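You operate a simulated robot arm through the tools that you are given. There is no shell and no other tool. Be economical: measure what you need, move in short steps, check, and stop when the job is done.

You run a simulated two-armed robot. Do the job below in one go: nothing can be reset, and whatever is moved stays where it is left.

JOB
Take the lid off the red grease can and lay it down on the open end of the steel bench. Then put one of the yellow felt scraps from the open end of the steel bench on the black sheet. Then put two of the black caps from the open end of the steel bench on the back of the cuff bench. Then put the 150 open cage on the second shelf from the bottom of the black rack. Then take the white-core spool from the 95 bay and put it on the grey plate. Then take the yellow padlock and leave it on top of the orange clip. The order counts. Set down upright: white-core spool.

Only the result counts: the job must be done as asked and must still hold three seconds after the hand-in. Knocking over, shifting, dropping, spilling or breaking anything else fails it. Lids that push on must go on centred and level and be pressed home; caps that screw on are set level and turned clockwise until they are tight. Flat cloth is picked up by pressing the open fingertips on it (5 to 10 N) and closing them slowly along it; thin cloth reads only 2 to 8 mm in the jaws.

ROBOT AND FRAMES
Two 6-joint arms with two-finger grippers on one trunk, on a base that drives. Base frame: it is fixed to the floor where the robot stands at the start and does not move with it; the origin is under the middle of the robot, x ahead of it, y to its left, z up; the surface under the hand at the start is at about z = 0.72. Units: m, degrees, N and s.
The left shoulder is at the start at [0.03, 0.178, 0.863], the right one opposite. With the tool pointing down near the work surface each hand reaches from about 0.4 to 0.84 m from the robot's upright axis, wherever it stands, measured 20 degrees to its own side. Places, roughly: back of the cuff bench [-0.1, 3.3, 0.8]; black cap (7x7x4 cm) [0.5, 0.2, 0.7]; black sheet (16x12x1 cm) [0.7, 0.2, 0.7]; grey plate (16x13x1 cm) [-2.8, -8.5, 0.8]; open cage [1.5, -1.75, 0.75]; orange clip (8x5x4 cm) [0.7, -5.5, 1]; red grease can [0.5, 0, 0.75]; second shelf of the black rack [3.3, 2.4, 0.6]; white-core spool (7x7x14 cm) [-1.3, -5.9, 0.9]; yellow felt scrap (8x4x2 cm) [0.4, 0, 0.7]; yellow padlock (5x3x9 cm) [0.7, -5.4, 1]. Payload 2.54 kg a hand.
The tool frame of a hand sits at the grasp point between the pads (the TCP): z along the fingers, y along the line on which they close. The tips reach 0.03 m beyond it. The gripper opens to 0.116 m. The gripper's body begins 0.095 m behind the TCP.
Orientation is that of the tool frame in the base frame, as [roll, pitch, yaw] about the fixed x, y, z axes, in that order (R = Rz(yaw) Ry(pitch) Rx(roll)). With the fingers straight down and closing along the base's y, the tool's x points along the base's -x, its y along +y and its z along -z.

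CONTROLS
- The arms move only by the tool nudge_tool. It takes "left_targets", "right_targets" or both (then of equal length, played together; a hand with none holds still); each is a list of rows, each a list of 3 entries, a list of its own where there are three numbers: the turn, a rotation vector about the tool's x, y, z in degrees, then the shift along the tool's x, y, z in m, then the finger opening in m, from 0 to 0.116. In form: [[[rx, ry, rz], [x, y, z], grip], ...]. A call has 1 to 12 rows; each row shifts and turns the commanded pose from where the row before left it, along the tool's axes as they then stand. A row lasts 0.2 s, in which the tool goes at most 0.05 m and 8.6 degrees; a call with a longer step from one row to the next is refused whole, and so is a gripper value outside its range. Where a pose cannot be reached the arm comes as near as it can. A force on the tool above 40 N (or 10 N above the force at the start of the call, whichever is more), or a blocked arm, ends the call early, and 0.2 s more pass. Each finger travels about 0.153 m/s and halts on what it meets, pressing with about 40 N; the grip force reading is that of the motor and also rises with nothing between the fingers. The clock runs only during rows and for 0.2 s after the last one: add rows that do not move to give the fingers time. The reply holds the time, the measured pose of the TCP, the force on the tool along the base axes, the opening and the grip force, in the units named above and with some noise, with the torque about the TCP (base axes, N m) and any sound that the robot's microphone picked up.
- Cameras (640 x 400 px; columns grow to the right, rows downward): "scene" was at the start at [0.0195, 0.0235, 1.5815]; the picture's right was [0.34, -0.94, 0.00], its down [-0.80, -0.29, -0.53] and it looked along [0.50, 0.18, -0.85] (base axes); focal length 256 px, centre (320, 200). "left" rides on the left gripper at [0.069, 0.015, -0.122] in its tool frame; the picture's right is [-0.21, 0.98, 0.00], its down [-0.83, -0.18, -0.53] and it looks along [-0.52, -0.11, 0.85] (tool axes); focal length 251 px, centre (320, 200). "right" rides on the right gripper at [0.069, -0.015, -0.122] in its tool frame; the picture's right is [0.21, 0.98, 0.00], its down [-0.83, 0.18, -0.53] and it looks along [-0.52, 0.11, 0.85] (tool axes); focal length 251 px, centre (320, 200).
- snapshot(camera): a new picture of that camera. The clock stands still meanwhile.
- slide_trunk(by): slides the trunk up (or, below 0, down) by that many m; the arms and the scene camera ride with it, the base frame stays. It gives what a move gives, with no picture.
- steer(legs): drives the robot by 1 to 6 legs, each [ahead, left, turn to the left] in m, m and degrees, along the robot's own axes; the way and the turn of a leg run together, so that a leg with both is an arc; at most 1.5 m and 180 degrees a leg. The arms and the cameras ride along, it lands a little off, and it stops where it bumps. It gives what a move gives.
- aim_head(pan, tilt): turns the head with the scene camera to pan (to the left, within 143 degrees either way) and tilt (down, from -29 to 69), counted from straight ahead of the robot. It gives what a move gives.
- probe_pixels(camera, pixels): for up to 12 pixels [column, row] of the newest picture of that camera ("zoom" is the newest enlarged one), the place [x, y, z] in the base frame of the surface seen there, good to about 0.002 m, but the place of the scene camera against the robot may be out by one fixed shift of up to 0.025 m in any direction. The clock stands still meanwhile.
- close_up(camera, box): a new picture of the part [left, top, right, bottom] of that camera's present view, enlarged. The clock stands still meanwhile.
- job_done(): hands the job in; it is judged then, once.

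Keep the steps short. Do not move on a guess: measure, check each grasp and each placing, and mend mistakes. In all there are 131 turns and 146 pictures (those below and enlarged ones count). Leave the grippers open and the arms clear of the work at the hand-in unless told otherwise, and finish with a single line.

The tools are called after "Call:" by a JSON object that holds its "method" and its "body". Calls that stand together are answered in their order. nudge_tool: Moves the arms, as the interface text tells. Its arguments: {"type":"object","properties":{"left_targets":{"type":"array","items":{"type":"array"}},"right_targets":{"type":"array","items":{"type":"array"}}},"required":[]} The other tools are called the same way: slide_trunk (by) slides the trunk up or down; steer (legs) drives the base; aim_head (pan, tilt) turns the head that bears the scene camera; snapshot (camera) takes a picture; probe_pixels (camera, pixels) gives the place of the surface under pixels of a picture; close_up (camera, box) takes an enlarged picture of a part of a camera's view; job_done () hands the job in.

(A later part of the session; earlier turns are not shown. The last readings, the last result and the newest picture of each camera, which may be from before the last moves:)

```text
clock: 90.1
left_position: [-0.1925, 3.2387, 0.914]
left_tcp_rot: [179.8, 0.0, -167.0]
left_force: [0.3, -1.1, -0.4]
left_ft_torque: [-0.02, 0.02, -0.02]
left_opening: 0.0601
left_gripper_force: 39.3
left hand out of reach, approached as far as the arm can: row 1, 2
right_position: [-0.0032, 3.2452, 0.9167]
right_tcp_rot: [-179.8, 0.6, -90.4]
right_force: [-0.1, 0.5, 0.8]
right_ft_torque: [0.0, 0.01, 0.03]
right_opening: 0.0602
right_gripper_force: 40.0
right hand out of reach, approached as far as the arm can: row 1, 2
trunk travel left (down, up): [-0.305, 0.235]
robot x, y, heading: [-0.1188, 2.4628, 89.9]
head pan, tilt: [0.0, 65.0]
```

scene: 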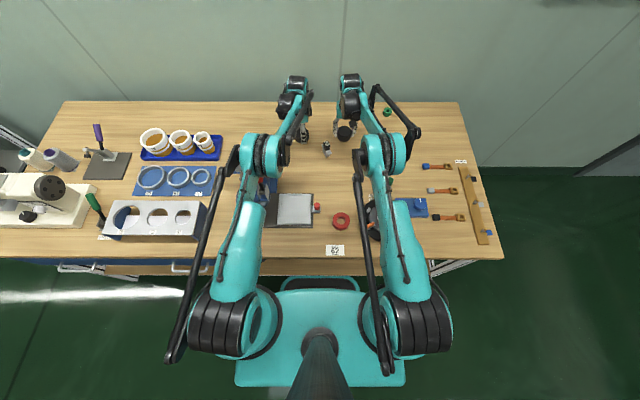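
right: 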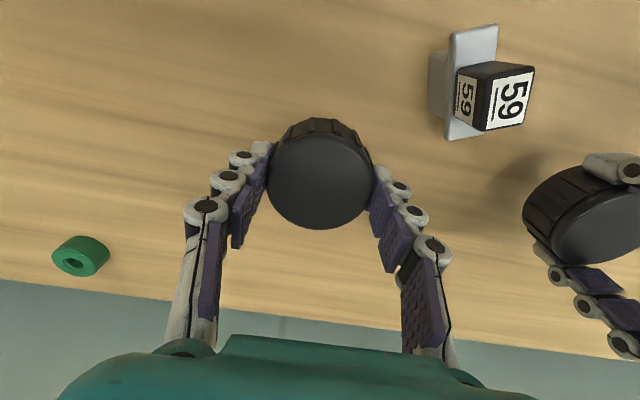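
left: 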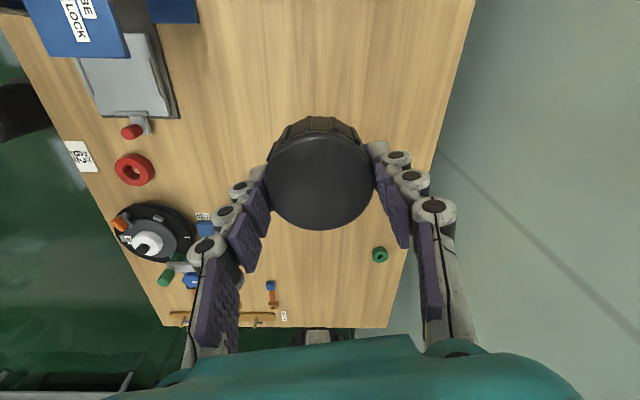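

The arm limit is about y=3.24. The base still has ~3 cm before the shelf, so I creep ahead 0.02 m.

Call:
{"method": "steer", "body": {"legs": [[0.02, 0, 0]]}}

Call:
{"method": "slide_trunk", "body": {"by": -0.012}}

```text
clock: 90.9
left_position: [-0.192, 3.2562, 0.9124]
left_tcp_rot: [179.9, 0.1, -167.0]
left_force: [0.4, -0.7, -0.1]
left_ft_torque: [0.01, -0.01, 0.0]
left_opening: 0.0603
left_gripper_force: 39.7
right_position: [-0.0037, 3.2645, 0.9166]
right_tcp_rot: [-179.9, 0.7, -90.4]
right_force: [0.7, 0.7, -0.8]
right_ft_torque: [-0.03, 0.0, -0.01]
right_opening: 0.0601
right_gripper_force: 39.9
trunk travel left (down, up): [-0.305, 0.235]
robot x, y, heading: [-0.117, 2.4882, 90.0]
head pan, tilt: [0.0, 65.0]
```

```text
clock: 91.5
left_position: [-0.1926, 3.2566, 0.9005]
left_tcp_rot: [179.9, 0.0, -167.0]
left_force: [-1.0, 0.5, -0.1]
left_ft_torque: [-0.04, -0.01, 0.04]
left_opening: 0.0604
left_gripper_force: 39.8
right_position: [-0.0029, 3.2651, 0.9047]
right_tcp_rot: [-180.0, 0.7, -90.4]
right_force: [-0.4, 0.1, -0.7]
right_ft_torque: [-0.01, 0.02, -0.01]
right_opening: 0.06
right_gripper_force: 40.1
trunk travel left (down, up): [-0.293, 0.247]
robot x, y, heading: [-0.1135, 2.4883, 89.9]
head pan, tilt: [0.0, 65.0]
```

Lower gently by trunk, watching the forces.

Call:
{"method": "slide_trunk", "body": {"by": -0.006}}

Call:
{"method": "probe_pixels", "body": {"camera": "right", "pixels": [[200, 60], [320, 60], [320, 150]]}}

```text
clock: 92.0
left_position: [-0.1916, 3.2571, 0.8959]
left_tcp_rot: [179.7, 0.0, -167.0]
left_force: [0.2, 0.3, -0.3]
left_ft_torque: [0.02, 0.01, 0.02]
left_opening: 0.0602
left_gripper_force: 40.3
right_position: [-0.0043, 3.2633, 0.8981]
right_tcp_rot: [-180.0, 0.7, -90.5]
right_force: [-0.9, 0.3, 0.0]
right_ft_torque: [0.02, -0.01, 0.01]
right_opening: 0.0602
right_gripper_force: 40.4
trunk travel left (down, up): [-0.287, 0.253]
robot x, y, heading: [-0.1132, 2.4829, 90.0]
head pan, tilt: [0.0, 65.0]
```

```text
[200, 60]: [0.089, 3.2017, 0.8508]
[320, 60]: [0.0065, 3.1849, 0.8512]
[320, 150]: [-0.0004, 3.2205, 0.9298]
```

Bench surface by the wrist camera is 0.851, so about 9 mm remain.

Call:
{"method": "slide_trunk", "body": {"by": -0.008}}

Call:
{"method": "slide_trunk", "body": {"by": -0.0015}}

```text
clock: 92.6
left_position: [-0.1923, 3.256, 0.8871]
left_tcp_rot: [179.8, 0.0, -166.9]
left_force: [0.3, -0.3, 0.2]
left_ft_torque: [0.0, 0.02, 0.03]
left_opening: 0.0603
left_gripper_force: 40.2
right_position: [-0.0044, 3.2641, 0.8893]
right_tcp_rot: [-180.0, 0.7, -90.4]
right_force: [1.0, -0.1, 0.3]
right_ft_torque: [0.0, 0.05, 0.02]
right_opening: 0.0602
right_gripper_force: 39.9
trunk travel left (down, up): [-0.279, 0.261]
robot x, y, heading: [-0.1129, 2.485, 90.0]
head pan, tilt: [0.0, 65.0]
```

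```text
clock: 93.1
left_position: [-0.1931, 3.2575, 0.8863]
left_tcp_rot: [179.8, -0.1, -167.0]
left_force: [-0.8, 0.8, 0.0]
left_ft_torque: [0.01, -0.01, 0.02]
left_opening: 0.0602
left_gripper_force: 40.4
right_position: [-0.0045, 3.2629, 0.8885]
right_tcp_rot: [-179.9, 0.7, -90.5]
right_force: [0.3, 0.1, -0.9]
right_ft_torque: [-0.02, -0.02, -0.02]
right_opening: 0.0604
right_gripper_force: 39.2
trunk travel left (down, up): [-0.278, 0.262]
robot x, y, heading: [-0.1111, 2.4848, 89.7]
head pan, tilt: [0.0, 65.0]
```

Call:
{"method": "slide_trunk", "body": {"by": -0.0015}}

Call:
{"method": "slide_trunk", "body": {"by": -0.001}}

```text
clock: 93.6
left_position: [-0.192, 3.2571, 0.8834]
left_tcp_rot: [179.9, 0.0, -166.9]
left_force: [0.1, 1.1, 3.2]
left_ft_torque: [-0.11, 0.07, -0.01]
left_opening: 0.0602
left_gripper_force: 40.4
right_position: [-0.003, 3.2642, 0.8881]
right_tcp_rot: [-179.9, 0.7, -90.4]
right_force: [0.2, 0.3, -0.2]
right_ft_torque: [0.03, 0.0, -0.03]
right_opening: 0.06
right_gripper_force: 39.7
trunk travel left (down, up): [-0.276, 0.264]
robot x, y, heading: [-0.109, 2.4865, 90.0]
head pan, tilt: [0.0, 65.0]
```

```text
clock: 94.1
left_position: [-0.1929, 3.2555, 0.8855]
left_tcp_rot: [179.8, 0.0, -167.1]
left_force: [-0.1, 5.5, 15.3]
left_ft_torque: [-0.16, 0.1, -0.07]
left_opening: 0.0602
left_gripper_force: 39.7
right_position: [-0.0035, 3.2636, 0.8867]
right_tcp_rot: [-180.0, 0.8, -90.5]
right_force: [-0.6, 1.2, 0.8]
right_ft_torque: [0.0, 0.01, -0.01]
right_opening: 0.06
right_gripper_force: 40.1
trunk travel left (down, up): [-0.275, 0.265]
robot x, y, heading: [-0.1155, 2.4865, 89.8]
head pan, tilt: [0.0, 65.0]
```

Left cap touches (15 N). The right needs about 1 mm more; then I open both to 0.078 and lift.

Call:
{"method": "nudge_tool", "body": {"left_targets": [[[0, 0, 0], [0, 0, -0.0005], 0.04], [[0, 0, 0], [0, 0, 0], 0.04], [[0, 0, 0], [0, 0, 0], 0.06], [[0, 0, 0], [0, 0, 0], 0.07], [[0, 0, 0], [0, 0, 0], 0.078], [[0, 0, 0], [0, 0, 0], 0.078]], "right_targets": [[[0, 0, 0], [0, 0, 0.001], 0.04], [[0, 0, 0], [0, 0, 0.0005], 0.04], [[0, 0, 0], [0, 0, 0], 0.06], [[0, 0, 0], [0, 0, 0], 0.07], [[0, 0, 0], [0, 0, 0], 0.078], [[0, 0, 0], [0, 0, 0], 0.078]]}}

Call:
{"method": "slide_trunk", "body": {"by": 0.15}}

Call:
{"method": "snapshot", "body": {"camera": "right"}}

Call:
{"method": "snapshot", "body": {"camera": "left"}}

```text
clock: 95.5
left_position: [-0.1923, 3.2579, 0.8818]
left_tcp_rot: [179.8, 0.0, -167.0]
left_force: [-0.2, 0.1, -0.5]
left_ft_torque: [0.0, 0.01, 0.01]
left_opening: 0.078
left_gripper_force: 0.1
right_position: [-0.0045, 3.2641, 0.8852]
right_tcp_rot: [-179.9, 0.8, -90.4]
right_force: [0.6, -0.1, 0.3]
right_ft_torque: [-0.02, -0.04, -0.03]
right_opening: 0.078
right_gripper_force: 0.0
trunk travel left (down, up): [-0.275, 0.265]
robot x, y, heading: [-0.1159, 2.4866, 90.0]
head pan, tilt: [0.0, 65.0]
```

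```text
clock: 97.3
left_position: [-0.1914, 3.2571, 1.0336]
left_tcp_rot: [179.9, 0.0, -166.9]
left_force: [0.5, -0.1, -0.9]
left_ft_torque: [-0.02, -0.01, 0.01]
left_opening: 0.078
left_gripper_force: 0.1
right_position: [-0.0037, 3.2646, 1.0346]
right_tcp_rot: [-179.9, 0.8, -90.4]
right_force: [0.0, -0.1, -0.4]
right_ft_torque: [-0.02, -0.02, 0.02]
right_opening: 0.078
right_gripper_force: 0.1
trunk travel left (down, up): [-0.425, 0.115]
robot x, y, heading: [-0.1142, 2.485, 89.9]
head pan, tilt: [0.0, 65.0]
```

```text
91 pictures are left
```

right: 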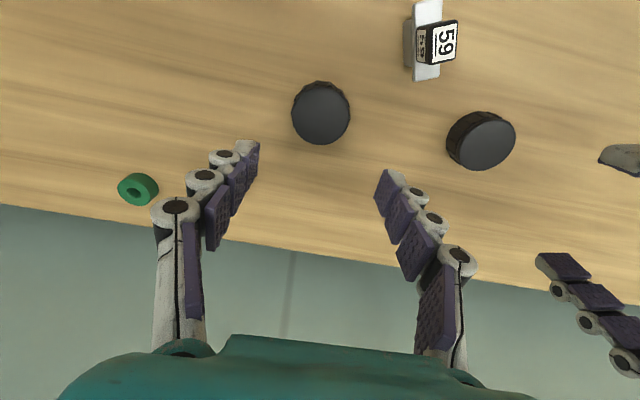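

```text
90 pictures are left
```

left: 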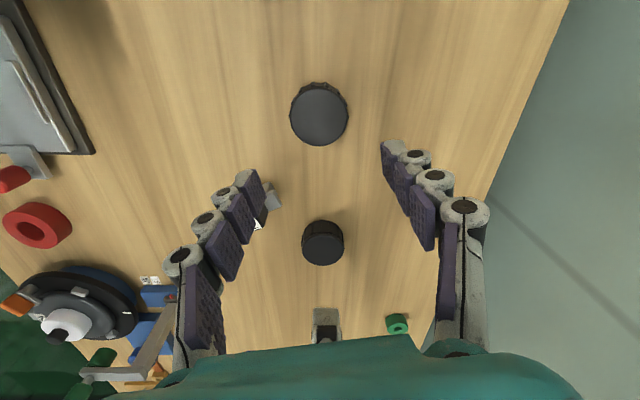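

Both caps stand at the back. I lift both hands by 0.22, then pull back and reverse away from the bench.

Call:
{"method": "nudge_tool", "body": {"left_targets": [[[0, 0, 0], [0, 0, -0.045], 0.078], [[0, 0, 0], [0, 0, -0.045], 0.078], [[0, 0, 0], [0, 0, -0.045], 0.078], [[0, 0, 0], [0, 0, -0.045], 0.078], [[0, 0, 0], [0, 0, -0.045], 0.078], [[0, 0, 0], [0.01, -0.0438, 0], 0.078], [[0, 0, 0], [0.01, -0.0438, 0], 0.078], [[0, 0, 0], [0.01, -0.0438, 0], 0.078], [[0, 0, 0], [0.01, -0.0438, 0], 0.078], [[0, 0, 0], [0.01, -0.0438, 0], 0.078], [[0, 0, 0], [0.01, -0.0438, 0], 0.078]], "right_targets": [[[0, 0, 0], [0, 0, -0.045], 0.078], [[0, 0, 0], [0, 0, -0.045], 0.078], [[0, 0, 0], [0, 0, -0.045], 0.078], [[0, 0, 0], [0, 0, -0.045], 0.078], [[0, 0, 0], [0, 0, -0.045], 0.078], [[0, 0, 0], [0.045, 0, 0], 0.078], [[0, 0, 0], [0.045, 0, 0], 0.078], [[0, 0, 0], [0.045, 0, 0], 0.078], [[0, 0, 0], [0.045, 0, 0], 0.078], [[0, 0, 0], [0.045, 0, 0], 0.078], [[0, 0, 0], [0.045, 0, 0], 0.078]]}}

Call:
{"method": "steer", "body": {"legs": [[-0.7, 0, 0]]}}

Call:
{"method": "aim_head", "body": {"pan": -90, "tilt": 20}}

Call:
{"method": "snapshot", "body": {"camera": "scene"}}

Call:
{"method": "aim_head", "body": {"pan": -140, "tilt": 20}}

Call:
{"method": "snapshot", "body": {"camera": "scene"}}

```text
clock: 99.7
left_position: [-0.1912, 2.9802, 1.2601]
left_tcp_rot: [179.7, 0.2, -167.0]
left_force: [-0.6, 0.5, 1.1]
left_ft_torque: [0.08, 0.0, -0.04]
left_opening: 0.078
left_gripper_force: 0.1
right_position: [-0.0052, 2.985, 1.2583]
right_tcp_rot: [-179.9, 1.0, -90.4]
right_force: [0.3, -0.6, -0.2]
right_ft_torque: [0.06, -0.03, 0.02]
right_opening: 0.0779
right_gripper_force: 0.0
trunk travel left (down, up): [-0.425, 0.115]
robot x, y, heading: [-0.1123, 2.4897, 90.1]
head pan, tilt: [0.0, 65.0]
```

```text
clock: 103.5
left_position: [-0.1922, 2.2906, 1.2584]
left_tcp_rot: [180.0, 0.0, -167.3]
left_force: [-0.3, 0.2, -0.3]
left_ft_torque: [0.01, -0.02, 0.02]
left_opening: 0.0779
left_gripper_force: 0.0
right_position: [-0.0059, 2.2938, 1.2558]
right_tcp_rot: [-179.9, 0.7, -90.5]
right_force: [0.6, -0.3, 0.2]
right_ft_torque: [0.02, 0.03, -0.02]
right_opening: 0.0779
right_gripper_force: 0.1
trunk travel left (down, up): [-0.425, 0.115]
robot x, y, heading: [-0.1117, 1.7917, 89.6]
head pan, tilt: [0.0, 65.0]
```

```text
clock: 105.2
left_position: [-0.192, 2.2904, 1.2573]
left_tcp_rot: [179.8, 0.1, -167.2]
left_force: [-0.7, 0.1, -0.1]
left_ft_torque: [0.01, 0.02, 0.01]
left_opening: 0.0782
left_gripper_force: 0.0
right_position: [-0.0077, 2.294, 1.2568]
right_tcp_rot: [-179.9, 0.8, -90.5]
right_force: [0.3, -0.1, 0.2]
right_ft_torque: [0.03, -0.01, -0.01]
right_opening: 0.078
right_gripper_force: 0.1
trunk travel left (down, up): [-0.425, 0.115]
robot x, y, heading: [-0.1185, 1.7902, 89.9]
head pan, tilt: [-90.0, 20.0]
```

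```text
89 pictures are left
```

scene: 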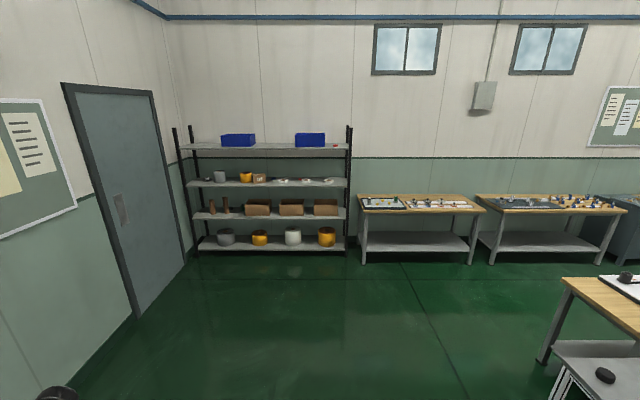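

```text
clock: 106.3
left_position: [-0.1927, 2.2901, 1.2579]
left_tcp_rot: [179.9, 0.0, -167.3]
left_force: [-0.1, -0.6, -1.0]
left_ft_torque: [-0.06, 0.02, -0.02]
left_opening: 0.0779
left_gripper_force: 0.1
right_position: [-0.0064, 2.2949, 1.2568]
right_tcp_rot: [-180.0, 0.9, -90.5]
right_force: [0.0, -0.3, -0.8]
right_ft_torque: [0.0, -0.01, 0.0]
right_opening: 0.078
right_gripper_force: 0.0
trunk travel left (down, up): [-0.425, 0.115]
robot x, y, heading: [-0.1135, 1.788, 90.0]
head pan, tilt: [-140.0, 20.0]
```

```text
88 pictures are left
```

scene: 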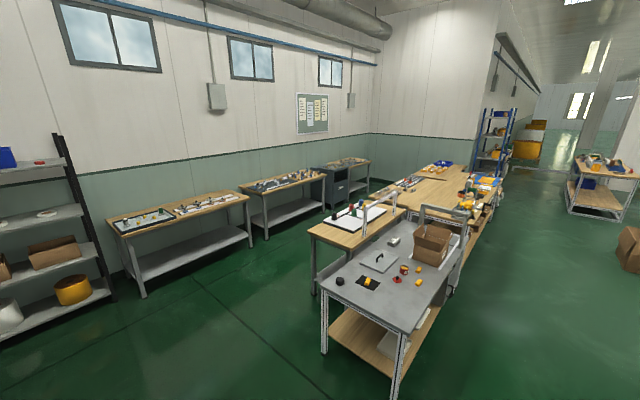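

I see the black rack (zoom later) and a row of benches toward −y. I zoom both.

Call:
{"method": "close_up", "body": {"camera": "scene", "box": [300, 140, 540, 290]}}

Call:
{"method": "probe_pixels", "body": {"camera": "zoom", "pixels": [[150, 190], [360, 280], [290, 130], [350, 120], [440, 130], [350, 60], [430, 90], [250, 200], [430, 180], [330, 290], [480, 70], [80, 110]]}}

Call:
{"method": "aim_head", "body": {"pan": -85, "tilt": 15}}

Call:
{"method": "close_up", "body": {"camera": "scene", "box": [180, 110, 420, 280]}}

```text
2.67 times, centred on (420, 215) of scene
```

zoom: 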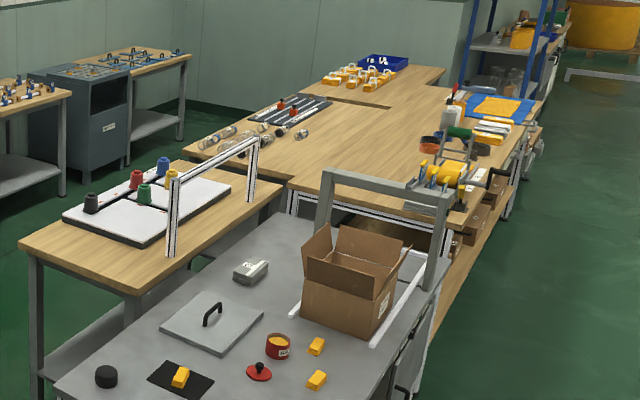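

```text
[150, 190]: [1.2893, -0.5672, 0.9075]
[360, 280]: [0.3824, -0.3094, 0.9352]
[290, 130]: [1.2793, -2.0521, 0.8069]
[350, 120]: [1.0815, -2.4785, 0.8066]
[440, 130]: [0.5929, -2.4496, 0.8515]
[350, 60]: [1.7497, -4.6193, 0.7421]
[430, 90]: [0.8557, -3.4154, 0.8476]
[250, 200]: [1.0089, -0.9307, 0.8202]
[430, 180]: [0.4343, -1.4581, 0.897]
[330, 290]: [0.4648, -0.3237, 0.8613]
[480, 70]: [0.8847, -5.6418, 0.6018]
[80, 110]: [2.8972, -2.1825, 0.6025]
```

```text
clock: 107.6
left_position: [-0.1923, 2.291, 1.2581]
left_tcp_rot: [179.9, 0.0, -167.3]
left_force: [0.2, -0.2, 0.6]
left_ft_torque: [-0.02, -0.03, 0.0]
left_opening: 0.0779
left_gripper_force: 0.0
right_position: [-0.0059, 2.2935, 1.2563]
right_tcp_rot: [-179.9, 0.8, -90.4]
right_force: [0.3, -0.8, 0.0]
right_ft_torque: [0.02, 0.02, 0.01]
right_opening: 0.0784
right_gripper_force: 0.0
trunk travel left (down, up): [-0.425, 0.115]
robot x, y, heading: [-0.1168, 1.7902, 89.8]
head pan, tilt: [-85.0, 15.0]
```

```text
2.35 times, centred on (300, 195) of scene
```

zoom: 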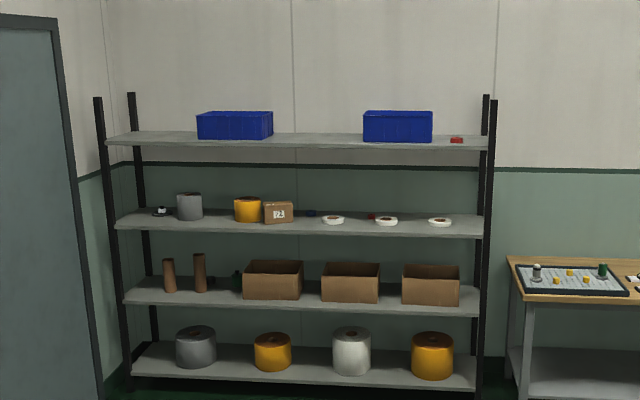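

I probe the second shelf (zoom rows 285–310) and its things.

Call:
{"method": "probe_pixels", "body": {"camera": "zoom", "pixels": [[140, 295], [145, 285], [220, 302], [168, 290], [199, 290], [268, 295], [310, 303], [312, 290], [390, 303], [435, 300], [210, 228], [470, 305]]}}

Call:
{"method": "aim_head", "body": {"pan": -140, "tilt": 20}}

Call:
{"method": "close_up", "body": {"camera": "scene", "box": [340, 160, 460, 235]}}

Call:
{"method": "probe_pixels", "body": {"camera": "scene", "pixels": [[330, 250], [315, 330], [240, 245], [140, 290], [325, 200], [375, 175], [300, 200], [450, 170]]}}

```text
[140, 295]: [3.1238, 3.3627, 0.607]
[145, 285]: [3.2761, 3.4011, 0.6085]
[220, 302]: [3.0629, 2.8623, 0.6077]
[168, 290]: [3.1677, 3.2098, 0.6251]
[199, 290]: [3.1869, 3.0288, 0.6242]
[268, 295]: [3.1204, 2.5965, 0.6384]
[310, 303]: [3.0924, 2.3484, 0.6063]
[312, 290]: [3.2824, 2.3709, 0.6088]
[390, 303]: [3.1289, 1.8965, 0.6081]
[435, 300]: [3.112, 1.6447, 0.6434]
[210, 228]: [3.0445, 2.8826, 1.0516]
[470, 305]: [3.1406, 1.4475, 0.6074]
```

```text
clock: 108.8
left_position: [-0.1916, 2.2911, 1.2581]
left_tcp_rot: [179.9, 0.0, -167.2]
left_force: [-0.2, 0.0, 0.0]
left_ft_torque: [0.02, 0.0, 0.04]
left_opening: 0.0781
left_gripper_force: 0.0
right_position: [-0.0063, 2.2933, 1.257]
right_tcp_rot: [-180.0, 0.7, -90.6]
right_force: [0.1, 0.2, 0.0]
right_ft_torque: [-0.03, -0.04, 0.04]
right_opening: 0.078
right_gripper_force: 0.0
trunk travel left (down, up): [-0.425, 0.115]
robot x, y, heading: [-0.119, 1.7913, 89.9]
head pan, tilt: [-140.0, 20.0]
```

```text
5.33 times, centred on (400, 198) of scene
```

zoom: 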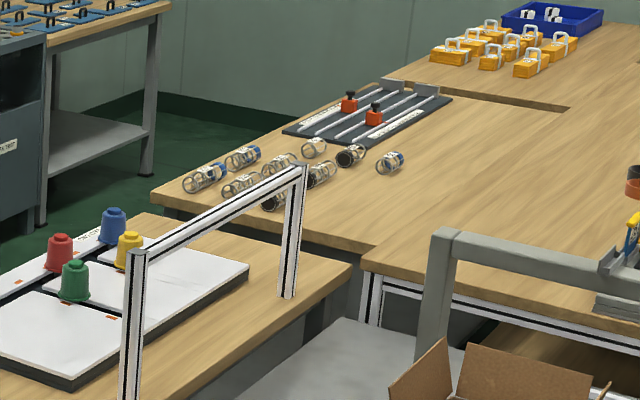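

```text
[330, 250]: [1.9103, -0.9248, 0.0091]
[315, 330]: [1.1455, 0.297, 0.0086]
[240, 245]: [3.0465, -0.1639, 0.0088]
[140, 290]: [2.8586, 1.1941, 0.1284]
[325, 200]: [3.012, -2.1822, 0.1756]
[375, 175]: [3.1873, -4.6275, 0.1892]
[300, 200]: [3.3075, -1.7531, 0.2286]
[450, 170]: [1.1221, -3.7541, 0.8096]
```

The cages lie on the wooden table's left part. I drive round through the aisle (x≈2.3): turn right, ahead 2.4, turn right, ahead 2.9.

Call:
{"method": "steer", "body": {"legs": [[0, 0, -90], [1.2, 0, 0], [1.2, 0, 0], [0, 0, -90], [1.4, 0, 0]]}}

Call:
{"method": "aim_head", "body": {"pan": 20, "tilt": 30}}

Call:
{"method": "snapshot", "body": {"camera": "scene"}}

```text
clock: 134.8
left_position: [2.3712, -0.0859, 1.2573]
left_tcp_rot: [179.9, 0.0, 13.4]
left_force: [0.2, -0.3, 0.2]
left_ft_torque: [0.0, 0.01, -0.03]
left_opening: 0.0778
left_gripper_force: 0.1
right_position: [2.185, -0.0906, 1.2567]
right_tcp_rot: [-179.9, 0.8, 90.1]
right_force: [0.5, 0.0, 0.0]
right_ft_torque: [0.0, 0.0, 0.03]
right_opening: 0.0782
right_gripper_force: 0.0
trunk travel left (down, up): [-0.425, 0.115]
robot x, y, heading: [2.2883, 0.4107, -89.4]
head pan, tilt: [-140.0, 20.0]
```

```text
clock: 137.2
left_position: [2.3718, -0.0858, 1.2584]
left_tcp_rot: [179.8, 0.0, 13.4]
left_force: [-0.6, 0.5, -0.3]
left_ft_torque: [0.03, 0.0, 0.03]
left_opening: 0.0778
left_gripper_force: 0.2
right_position: [2.1846, -0.0897, 1.2566]
right_tcp_rot: [-179.9, 0.8, 90.2]
right_force: [-0.1, -0.4, 0.1]
right_ft_torque: [0.01, 0.0, 0.01]
right_opening: 0.0781
right_gripper_force: 0.0
trunk travel left (down, up): [-0.425, 0.115]
robot x, y, heading: [2.2852, 0.4141, -89.3]
head pan, tilt: [20.0, 30.0]
```

```text
84 pictures are left
```

scene: 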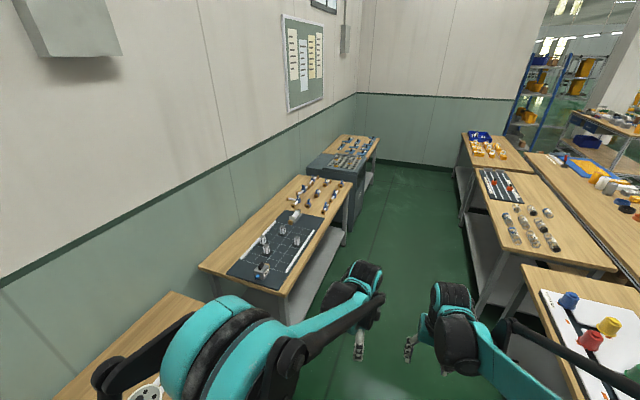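

I probe aisle edges and the cages' table.

Call:
{"method": "probe_pixels", "body": {"camera": "scene", "pixels": [[350, 190], [275, 290], [472, 190], [500, 245], [525, 270], [510, 225], [550, 243], [533, 210], [495, 185], [340, 210], [475, 310], [380, 180]]}}

Call:
{"method": "close_up", "body": {"camera": "scene", "box": [470, 190, 590, 265]}}

```text
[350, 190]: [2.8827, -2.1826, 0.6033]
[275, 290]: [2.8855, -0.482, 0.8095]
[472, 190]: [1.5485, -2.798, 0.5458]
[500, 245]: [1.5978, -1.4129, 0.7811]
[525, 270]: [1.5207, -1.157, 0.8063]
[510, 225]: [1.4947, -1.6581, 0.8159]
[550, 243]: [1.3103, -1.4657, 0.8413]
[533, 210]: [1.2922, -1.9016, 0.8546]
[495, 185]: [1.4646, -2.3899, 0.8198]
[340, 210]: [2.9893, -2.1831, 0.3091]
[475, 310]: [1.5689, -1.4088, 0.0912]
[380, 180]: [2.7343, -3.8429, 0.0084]
```

```text
5.33 times, centred on (530, 228) of scene
```

zoom: 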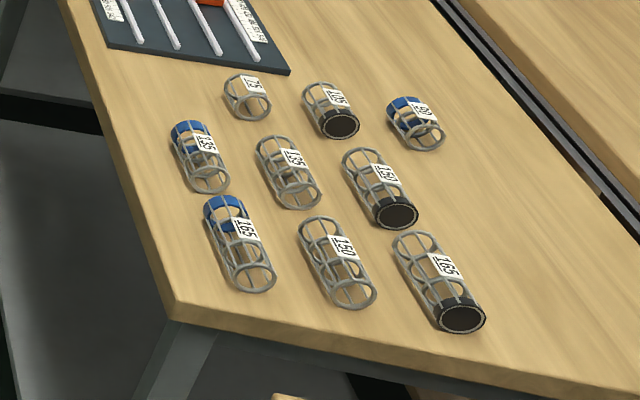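

The wanted one is the plain grey "150" at zoom (337,262) → about (1.42,-1.45). I drive on to y≈−1.5, turn to face −x.

Call:
{"method": "steer", "body": {"legs": [[1.4, 0, -0.6], [0.5, 0, 0], [0, 0, -90], [0.12, 0, 0]]}}

Call:
{"method": "aim_head", "body": {"pan": 0, "tilt": 50}}

Call:
{"method": "snapshot", "body": {"camera": "scene"}}

```text
clock: 151.4
left_position: [1.698, -1.5602, 1.2583]
left_tcp_rot: [179.9, 0.0, -76.7]
left_force: [-0.2, -0.6, 0.1]
left_ft_torque: [0.01, 0.03, 0.04]
left_opening: 0.078
left_gripper_force: 0.1
right_position: [1.6948, -1.374, 1.256]
right_tcp_rot: [-179.9, 0.9, 0.0]
right_force: [0.0, 1.0, -0.2]
right_ft_torque: [0.01, 0.0, 0.02]
right_opening: 0.0784
right_gripper_force: 0.0
trunk travel left (down, up): [-0.425, 0.115]
robot x, y, heading: [2.199, -1.4782, -179.7]
head pan, tilt: [20.0, 30.0]
```

```text
clock: 152.3
left_position: [1.6982, -1.5603, 1.2567]
left_tcp_rot: [179.8, 0.1, -76.6]
left_force: [0.2, 0.9, 0.1]
left_ft_torque: [0.01, 0.01, -0.04]
left_opening: 0.078
left_gripper_force: 0.0
right_position: [1.6925, -1.3751, 1.2564]
right_tcp_rot: [-179.9, 0.8, 0.0]
right_force: [0.7, -0.2, -0.1]
right_ft_torque: [0.0, 0.01, 0.0]
right_opening: 0.0781
right_gripper_force: 0.1
trunk travel left (down, up): [-0.425, 0.115]
robot x, y, heading: [2.2009, -1.4749, -179.7]
head pan, tilt: [0.0, 50.0]
```

```text
82 pictures are left
```

scene: 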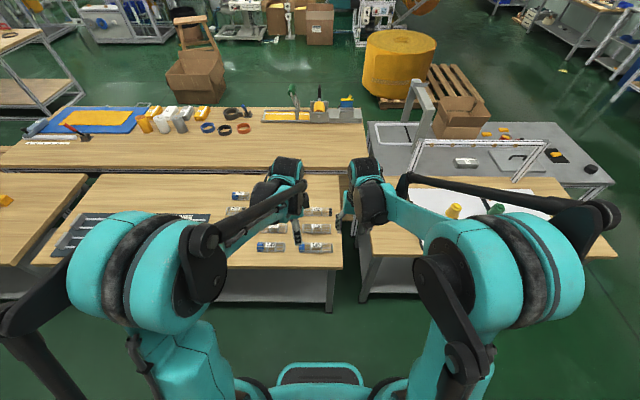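

I zoom on the cages.

Call:
{"method": "close_up", "body": {"camera": "scene", "box": [220, 180, 348, 260]}}

Call:
{"method": "snapshot", "body": {"camera": "right"}}

Call:
{"method": "snapshot", "body": {"camera": "left"}}

```text
5.00 times, centred on (284, 220) of scene
```

zoom: 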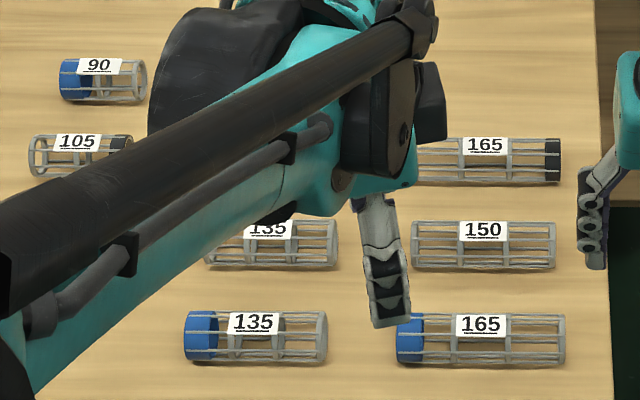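

```text
80 pictures are left
```

right: 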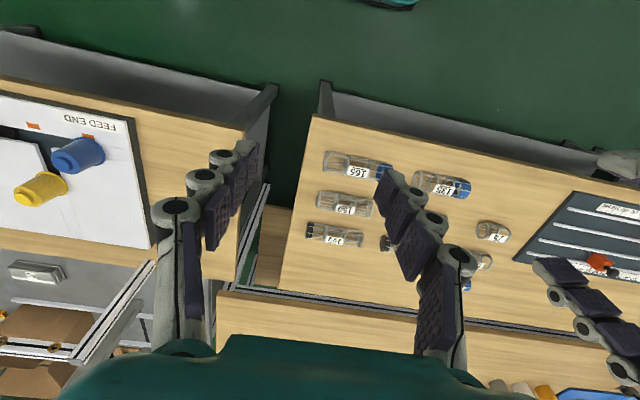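

```text
79 pictures are left
```

left: 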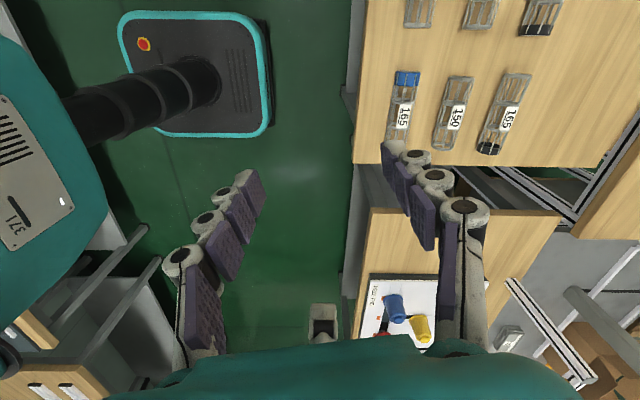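

The "150" plain grey cage is at left-camera (453,112). I probe its ends and neighbours.

Call:
{"method": "probe_pixels", "body": {"camera": "left", "pixels": [[455, 116], [462, 80], [440, 147], [436, 110], [468, 115], [403, 118], [505, 115], [480, 100], [425, 100]]}}

Call:
{"method": "close_up", "body": {"camera": "left", "box": [370, 50, 540, 165]}}

```text
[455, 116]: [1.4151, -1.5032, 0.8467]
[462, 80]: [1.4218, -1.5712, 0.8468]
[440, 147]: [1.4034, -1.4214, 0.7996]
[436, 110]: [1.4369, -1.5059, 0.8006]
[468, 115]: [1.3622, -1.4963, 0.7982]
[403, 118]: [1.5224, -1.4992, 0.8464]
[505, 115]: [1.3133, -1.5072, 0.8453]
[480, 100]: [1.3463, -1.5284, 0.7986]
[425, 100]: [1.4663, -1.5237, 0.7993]
```

```text
3.48 times, centred on (455, 108) of left
```

zoom: 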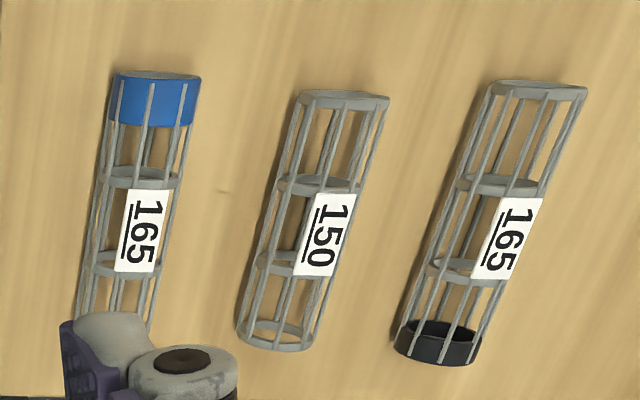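

Centre (1.417,-1.503), diameter 0.047, table 0.799. I lower the trunk by 0.2, turn left to yaw −90 and move over it.

Call:
{"method": "slide_trunk", "body": {"by": -0.2}}

Call:
{"method": "nudge_tool", "body": {"left_targets": [[[0, 0, 6.65], [-0.01, 0.03, 0], 0.075], [[0, 0, 6.65], [-0.01, 0.03, 0], 0.075], [[0, 0, 0], [-0.009, 0.045, 0], 0.075], [[0, 0, 0], [-0.009, 0.045, 0], 0.075], [[0, 0, 0], [-0.009, 0.045, 0], 0.075], [[0, 0, 0], [-0.005, 0.045, 0.01], 0.075], [[0, 0, 0], [-0.005, 0.042, 0.02], 0.075], [[0, 0, 0], [0, 0, 0.045], 0.075], [[0, 0, 0], [0, 0, 0.045], 0.075], [[0, 0, 0], [0, 0, 0.02], 0.075], [[0, 0, 0], [0, 0, 0], 0.075]]}}

Call:
{"method": "snapshot", "body": {"camera": "left"}}

```text
clock: 154.4
left_position: [1.6968, -1.5599, 1.0575]
left_tcp_rot: [179.7, 0.0, -76.7]
left_force: [0.3, -0.1, 0.4]
left_ft_torque: [0.05, -0.03, -0.01]
left_opening: 0.0779
left_gripper_force: 0.0
right_position: [1.6942, -1.3743, 1.0568]
right_tcp_rot: [-179.9, 0.8, 0.0]
right_force: [-0.4, 0.5, 1.1]
right_ft_torque: [0.0, -0.02, 0.0]
right_opening: 0.0779
right_gripper_force: 0.1
trunk travel left (down, up): [-0.225, 0.315]
robot x, y, heading: [2.1961, -1.4784, -179.7]
head pan, tilt: [0.0, 50.0]
```

```text
clock: 156.8
left_position: [1.4124, -1.5139, 0.9187]
left_tcp_rot: [179.9, 0.0, -90.0]
left_force: [-0.7, -0.2, -0.4]
left_ft_torque: [-0.01, 0.02, 0.01]
left_opening: 0.0749
left_gripper_force: 0.0
right_position: [1.6925, -1.3745, 1.0568]
right_tcp_rot: [-179.9, 0.8, 0.0]
right_force: [-0.1, 0.4, -0.4]
right_ft_torque: [0.0, 0.01, -0.03]
right_opening: 0.078
right_gripper_force: 0.0
trunk travel left (down, up): [-0.225, 0.315]
robot x, y, heading: [2.1982, -1.4827, -179.6]
head pan, tilt: [0.0, 50.0]
```

```text
77 pictures are left
```

left: 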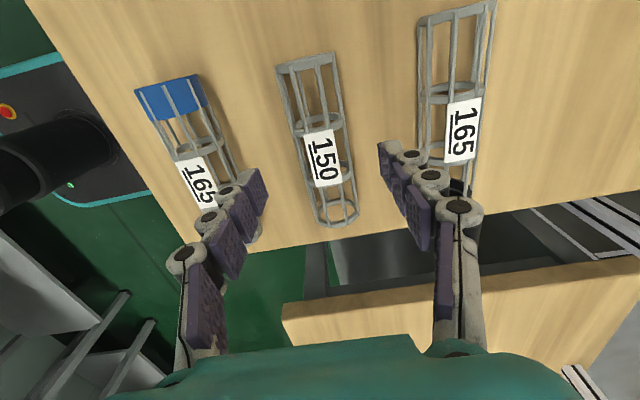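

Call:
{"method": "probe_pixels", "body": {"camera": "left", "pixels": [[320, 158], [305, 62], [336, 205], [303, 100], [318, 120], [290, 90], [336, 195]]}}

```text
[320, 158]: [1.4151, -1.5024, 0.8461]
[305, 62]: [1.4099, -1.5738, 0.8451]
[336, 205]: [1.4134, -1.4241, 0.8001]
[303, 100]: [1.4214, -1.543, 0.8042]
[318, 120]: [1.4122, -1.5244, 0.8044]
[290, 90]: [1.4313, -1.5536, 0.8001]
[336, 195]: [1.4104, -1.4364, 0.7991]
```

Aligned within a few mm. I correct, lower to z≈0.836 and close.

Call:
{"method": "nudge_tool", "body": {"left_targets": [[[0, 0, 0], [-0.011, -0.0025, 0.03], 0.075], [[0, 0, 0], [0, 0, 0.035], 0.075], [[0, 0, 0], [0, 0, 0.018], 0.075], [[0, 0, 0], [0, 0, 0], 0.075], [[0, 0, 0], [0, 0, 0], 0.055], [[0, 0, 0], [0, 0, 0], 0.03], [[0, 0, 0], [0, 0, 0], 0.03]]}}

Call:
{"method": "snapshot", "body": {"camera": "left"}}

```text
clock: 158.4
left_position: [1.4328, -1.5059, 0.8419]
left_tcp_rot: [179.8, 0.0, -90.0]
left_force: [-0.7, -0.4, 0.4]
left_ft_torque: [0.03, 0.01, 0.02]
left_opening: 0.0448
left_gripper_force: 39.9
left hand out of reach, approached as far as the arm can: row 2, 3
right_position: [1.6935, -1.3746, 1.0568]
right_tcp_rot: [-180.0, 0.7, 0.0]
right_force: [-0.2, -0.3, 0.1]
right_ft_torque: [0.04, -0.01, 0.01]
right_opening: 0.0778
right_gripper_force: 0.0
trunk travel left (down, up): [-0.225, 0.315]
robot x, y, heading: [2.1996, -1.4793, -179.8]
head pan, tilt: [0.0, 50.0]
```

```text
76 pictures are left
```

left: 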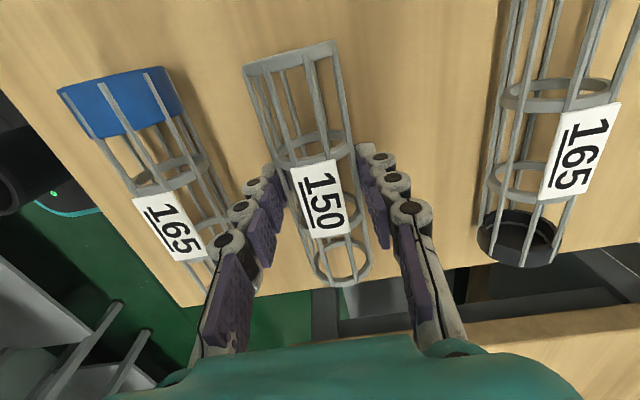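

Reach ended slightly short, but the cage is held (0.0448) and neighbours are untouched. I lift with the trunk and look.

Call:
{"method": "slide_trunk", "body": {"by": 0.15}}

Call:
{"method": "snapshot", "body": {"camera": "left"}}

```text
clock: 160.2
left_position: [1.4311, -1.5052, 0.9923]
left_tcp_rot: [179.9, 0.0, -90.0]
left_force: [0.4, 0.3, -1.7]
left_ft_torque: [-0.03, 0.0, 0.0]
left_opening: 0.0448
left_gripper_force: 39.7
right_position: [1.6922, -1.3745, 1.2072]
right_tcp_rot: [-179.9, 0.8, 0.1]
right_force: [-0.4, 0.0, 0.4]
right_ft_torque: [-0.03, 0.0, 0.03]
right_opening: 0.0781
right_gripper_force: 0.1
trunk travel left (down, up): [-0.375, 0.165]
robot x, y, heading: [2.196, -1.4791, -179.8]
head pan, tilt: [0.0, 50.0]
```

```text
75 pictures are left
```

left: 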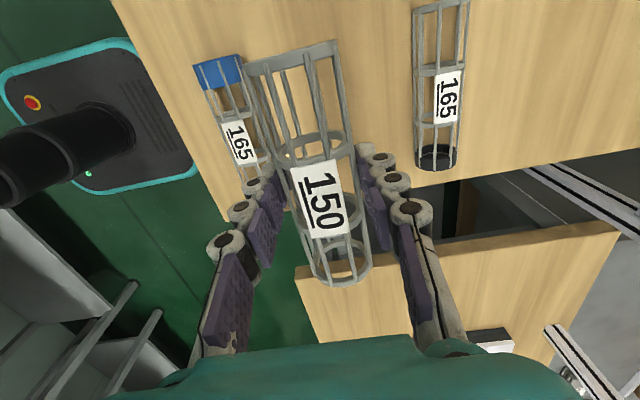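

Held well. I pull the left hand in and up, then turn it 90° back to its natural yaw.

Call:
{"method": "nudge_tool", "body": {"left_targets": [[[0, 0, 0], [0, -0.02, -0.04], 0.03], [[0, 0, 0], [0, -0.045, -0.02], 0.03], [[0, 0, 0], [0, -0.045, -0.02], 0.03], [[0, 0, 0], [0.02, -0.045, -0.0], 0.03], [[0, 0, 0], [0.02, -0.04, -0.0], 0.03], [[0, 0, 0], [0, 0, 0], 0.03]]}}

Call:
{"method": "nudge_tool", "body": {"left_targets": [[[0, 0, -8.2], [0, 0, 0], 0.03], [[0, 0, -8.2], [0, 0, 0], 0.03], [[0, 0, -8.2], [0, 0, 0], 0.03], [[0, 0, -8.2], [0, 0, 0], 0.03], [[0, 0, -8.2], [0, 0, 0], 0.03], [[0, 0, -8.2], [0, 0, 0], 0.03], [[0, 0, -8.2], [0, 0, 0], 0.03], [[0, 0, -8.2], [0, 0, 0], 0.03], [[0, 0, -8.2], [0, 0, 0], 0.03], [[0, 0, -8.2], [0, 0, 0], 0.03], [[0, 0, -8], [0, 0, 0], 0.03], [[0, 0, 0], [0, 0, 0], 0.03]]}}

Call:
{"method": "steer", "body": {"legs": [[-0.1, 0, 0], [0, 0, -90], [1.5, 0, 0], [1.5, 0, 0], [0.6, 0, 0], [0, 0, -90]]}}

Call:
{"method": "aim_head", "body": {"pan": 0, "tilt": 35}}

Call:
{"method": "snapshot", "body": {"camera": "scene"}}

```text
clock: 161.6
left_position: [1.6254, -1.5459, 1.0713]
left_tcp_rot: [179.8, 0.0, -90.0]
left_force: [-0.6, 0.5, -1.6]
left_ft_torque: [-0.02, 0.0, -0.01]
left_opening: 0.0449
left_gripper_force: 39.6
right_position: [1.6926, -1.3735, 1.2059]
right_tcp_rot: [-179.8, 0.8, 0.0]
right_force: [-1.1, 0.0, 0.6]
right_ft_torque: [-0.01, -0.04, -0.03]
right_opening: 0.0779
right_gripper_force: 0.1
trunk travel left (down, up): [-0.375, 0.165]
robot x, y, heading: [2.1969, -1.4777, -179.6]
head pan, tilt: [0.0, 50.0]
```

```text
clock: 164.2
left_position: [1.627, -1.5452, 1.0716]
left_tcp_rot: [-179.9, 0.3, 0.2]
left_force: [-0.7, -1.0, -1.0]
left_ft_torque: [-0.02, -0.03, 0.0]
left_opening: 0.0449
left_gripper_force: 39.3
right_position: [1.6919, -1.3741, 1.2063]
right_tcp_rot: [-179.9, 0.8, 0.0]
right_force: [0.0, -0.4, -0.1]
right_ft_torque: [-0.03, 0.04, 0.01]
right_opening: 0.078
right_gripper_force: 0.1
trunk travel left (down, up): [-0.375, 0.165]
robot x, y, heading: [2.1978, -1.4775, -180.0]
head pan, tilt: [0.0, 50.0]
```

```text
clock: 190.0
left_position: [2.8575, 2.2012, 1.0717]
left_tcp_rot: [179.9, 0.3, -179.5]
left_force: [0.8, 0.4, -1.7]
left_ft_torque: [-0.01, 0.01, 0.0]
left_opening: 0.0451
left_gripper_force: 39.8
right_position: [2.7929, 2.0297, 1.2051]
right_tcp_rot: [-179.8, 0.8, -179.5]
right_force: [-0.2, 0.4, 0.5]
right_ft_torque: [-0.04, 0.02, -0.01]
right_opening: 0.0781
right_gripper_force: 0.0
trunk travel left (down, up): [-0.375, 0.165]
robot x, y, heading: [2.285, 2.1271, 0.8]
head pan, tilt: [0.0, 50.0]
```

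```text
clock: 190.8
left_position: [2.8573, 2.2024, 1.0719]
left_tcp_rot: [-180.0, 0.2, -179.5]
left_force: [0.5, 0.2, 0.3]
left_ft_torque: [-0.02, 0.04, -0.03]
left_opening: 0.0448
left_gripper_force: 39.4
right_position: [2.7931, 2.0284, 1.2067]
right_tcp_rot: [-179.8, 0.8, -179.5]
right_force: [-0.1, 0.1, 0.8]
right_ft_torque: [-0.02, 0.02, 0.01]
right_opening: 0.0781
right_gripper_force: 0.0
trunk travel left (down, up): [-0.375, 0.165]
robot x, y, heading: [2.2852, 2.1308, 1.0]
head pan, tilt: [0.0, 35.0]
```

```text
74 pictures are left
```

scene: 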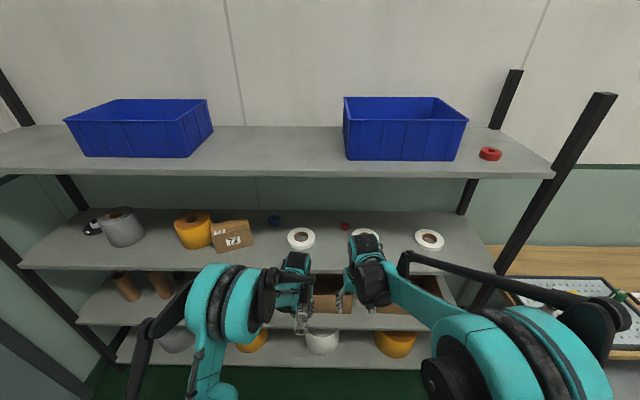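

I lower the trunk by 0.33 so the left hand comes to shelf-2 height in front of the rack, then look with the left camera.

Call:
{"method": "slide_trunk", "body": {"by": -0.33}}

Call:
{"method": "snapshot", "body": {"camera": "left"}}

Call:
{"method": "snapshot", "body": {"camera": "right"}}

Call:
{"method": "snapshot", "body": {"camera": "scene"}}

```text
clock: 194.1
left_position: [2.8571, 2.2024, 0.742]
left_tcp_rot: [180.0, 0.2, -179.6]
left_force: [-0.1, -0.5, -1.3]
left_ft_torque: [-0.02, 0.01, -0.01]
left_opening: 0.0448
left_gripper_force: 40.1
right_position: [2.7925, 2.0294, 0.8762]
right_tcp_rot: [-179.8, 0.8, -179.5]
right_force: [0.7, 0.1, -0.1]
right_ft_torque: [0.0, 0.03, -0.04]
right_opening: 0.0778
right_gripper_force: 0.0
trunk travel left (down, up): [-0.045, 0.495]
robot x, y, heading: [2.2876, 2.1294, 0.9]
head pan, tilt: [0.0, 35.0]
```

```text
73 pictures are left
```

left: 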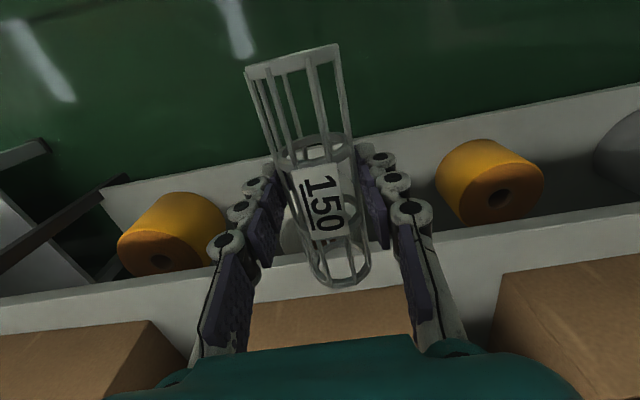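

```text
72 pictures are left
```

right: 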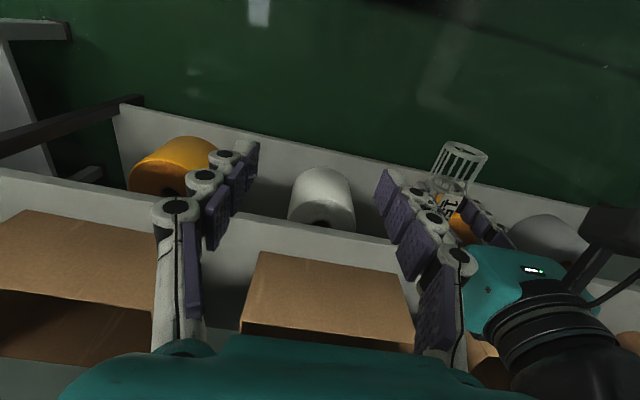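

```text
71 pictures are left
```

scene: 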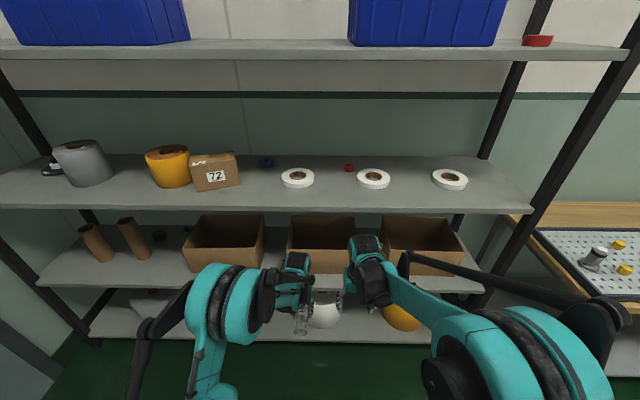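

I probe the gap between the two boxes and shelf edges.

Call:
{"method": "probe_pixels", "body": {"camera": "scene", "pixels": [[262, 268], [260, 225], [288, 268], [290, 225], [275, 272], [275, 245], [275, 215], [275, 208], [355, 265], [172, 275], [130, 275], [160, 255]]}}

Call:
{"method": "probe_pixels", "body": {"camera": "left", "pixels": [[497, 290], [503, 330], [405, 300], [465, 290], [465, 235], [440, 300]]}}

```text
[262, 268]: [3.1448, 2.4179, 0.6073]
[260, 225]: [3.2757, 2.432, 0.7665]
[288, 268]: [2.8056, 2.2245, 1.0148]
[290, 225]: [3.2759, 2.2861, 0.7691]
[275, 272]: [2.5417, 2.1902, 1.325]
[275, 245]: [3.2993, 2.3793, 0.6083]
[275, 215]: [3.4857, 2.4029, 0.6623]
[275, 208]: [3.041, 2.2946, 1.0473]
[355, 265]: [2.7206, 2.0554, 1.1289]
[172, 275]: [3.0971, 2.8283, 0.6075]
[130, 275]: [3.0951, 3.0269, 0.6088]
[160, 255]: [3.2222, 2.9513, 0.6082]
```

```text
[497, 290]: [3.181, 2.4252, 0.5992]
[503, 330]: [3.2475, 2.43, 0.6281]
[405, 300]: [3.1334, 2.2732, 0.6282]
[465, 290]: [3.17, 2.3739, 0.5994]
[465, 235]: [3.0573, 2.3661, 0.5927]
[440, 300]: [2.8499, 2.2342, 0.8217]
```

The wider free part is left of the first box, around y≈2.87 (box edge 2.755, bottle edge ≈2.99). I drive sideways 0.66 left and 0.1 ahead, then look.

Call:
{"method": "steer", "body": {"legs": [[0, 0.66, -0.9], [0.1, 0, 0]]}}

Call:
{"method": "snapshot", "body": {"camera": "left"}}

Call:
{"method": "snapshot", "body": {"camera": "scene"}}

```text
clock: 198.4
left_position: [2.9545, 2.8498, 0.7416]
left_tcp_rot: [-179.9, 0.1, -179.6]
left_force: [0.1, -0.1, -1.2]
left_ft_torque: [0.0, 0.05, 0.02]
left_opening: 0.045
left_gripper_force: 40.2
right_position: [2.889, 2.6776, 0.8756]
right_tcp_rot: [-180.0, 0.7, -179.9]
right_force: [1.3, 0.4, 0.4]
right_ft_torque: [-0.03, 0.04, 0.05]
right_opening: 0.0777
right_gripper_force: 0.1
trunk travel left (down, up): [-0.045, 0.495]
robot x, y, heading: [2.384, 2.7802, 0.5]
head pan, tilt: [0.0, 35.0]
```

```text
70 pictures are left
```

left: 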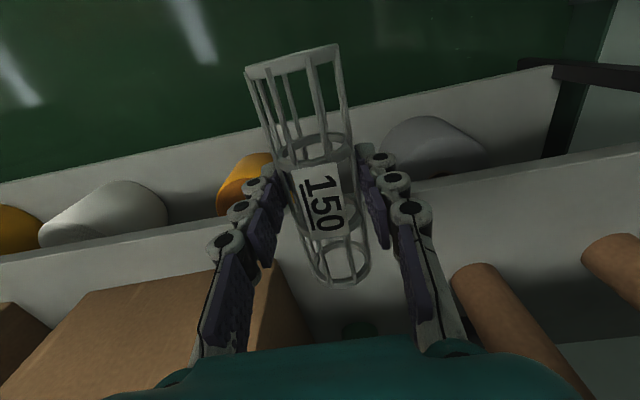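

```text
69 pictures are left
```

scene: 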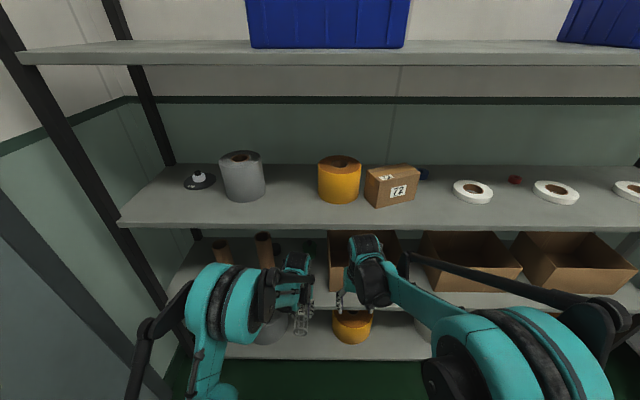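

Call:
{"method": "probe_pixels", "body": {"camera": "left", "pixels": [[290, 275], [283, 300], [265, 262], [470, 285], [490, 330], [385, 230], [355, 328], [330, 310], [400, 350], [455, 190], [250, 290], [480, 268]]}}

Call:
{"method": "close_up", "body": {"camera": "scene", "box": [180, 220, 350, 330]}}

```text
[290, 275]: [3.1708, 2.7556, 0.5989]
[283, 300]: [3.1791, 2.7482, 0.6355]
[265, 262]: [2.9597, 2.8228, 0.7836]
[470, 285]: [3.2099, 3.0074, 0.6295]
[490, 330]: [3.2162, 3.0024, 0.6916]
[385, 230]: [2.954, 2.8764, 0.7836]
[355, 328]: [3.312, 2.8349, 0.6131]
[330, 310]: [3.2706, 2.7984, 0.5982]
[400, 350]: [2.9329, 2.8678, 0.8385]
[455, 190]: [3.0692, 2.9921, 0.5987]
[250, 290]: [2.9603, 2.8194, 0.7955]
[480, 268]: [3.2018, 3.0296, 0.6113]
```

```text
3.64 times, centred on (265, 275) of scene
```

zoom: 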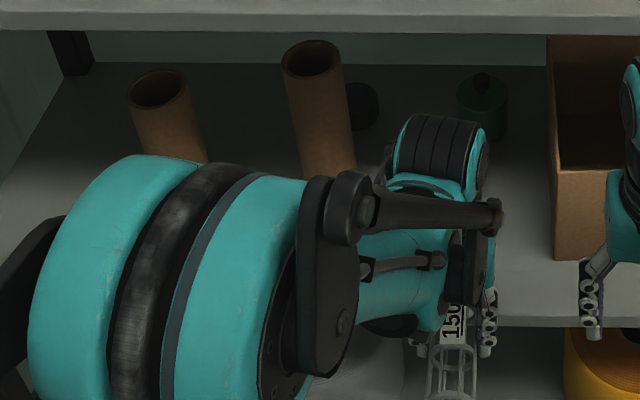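

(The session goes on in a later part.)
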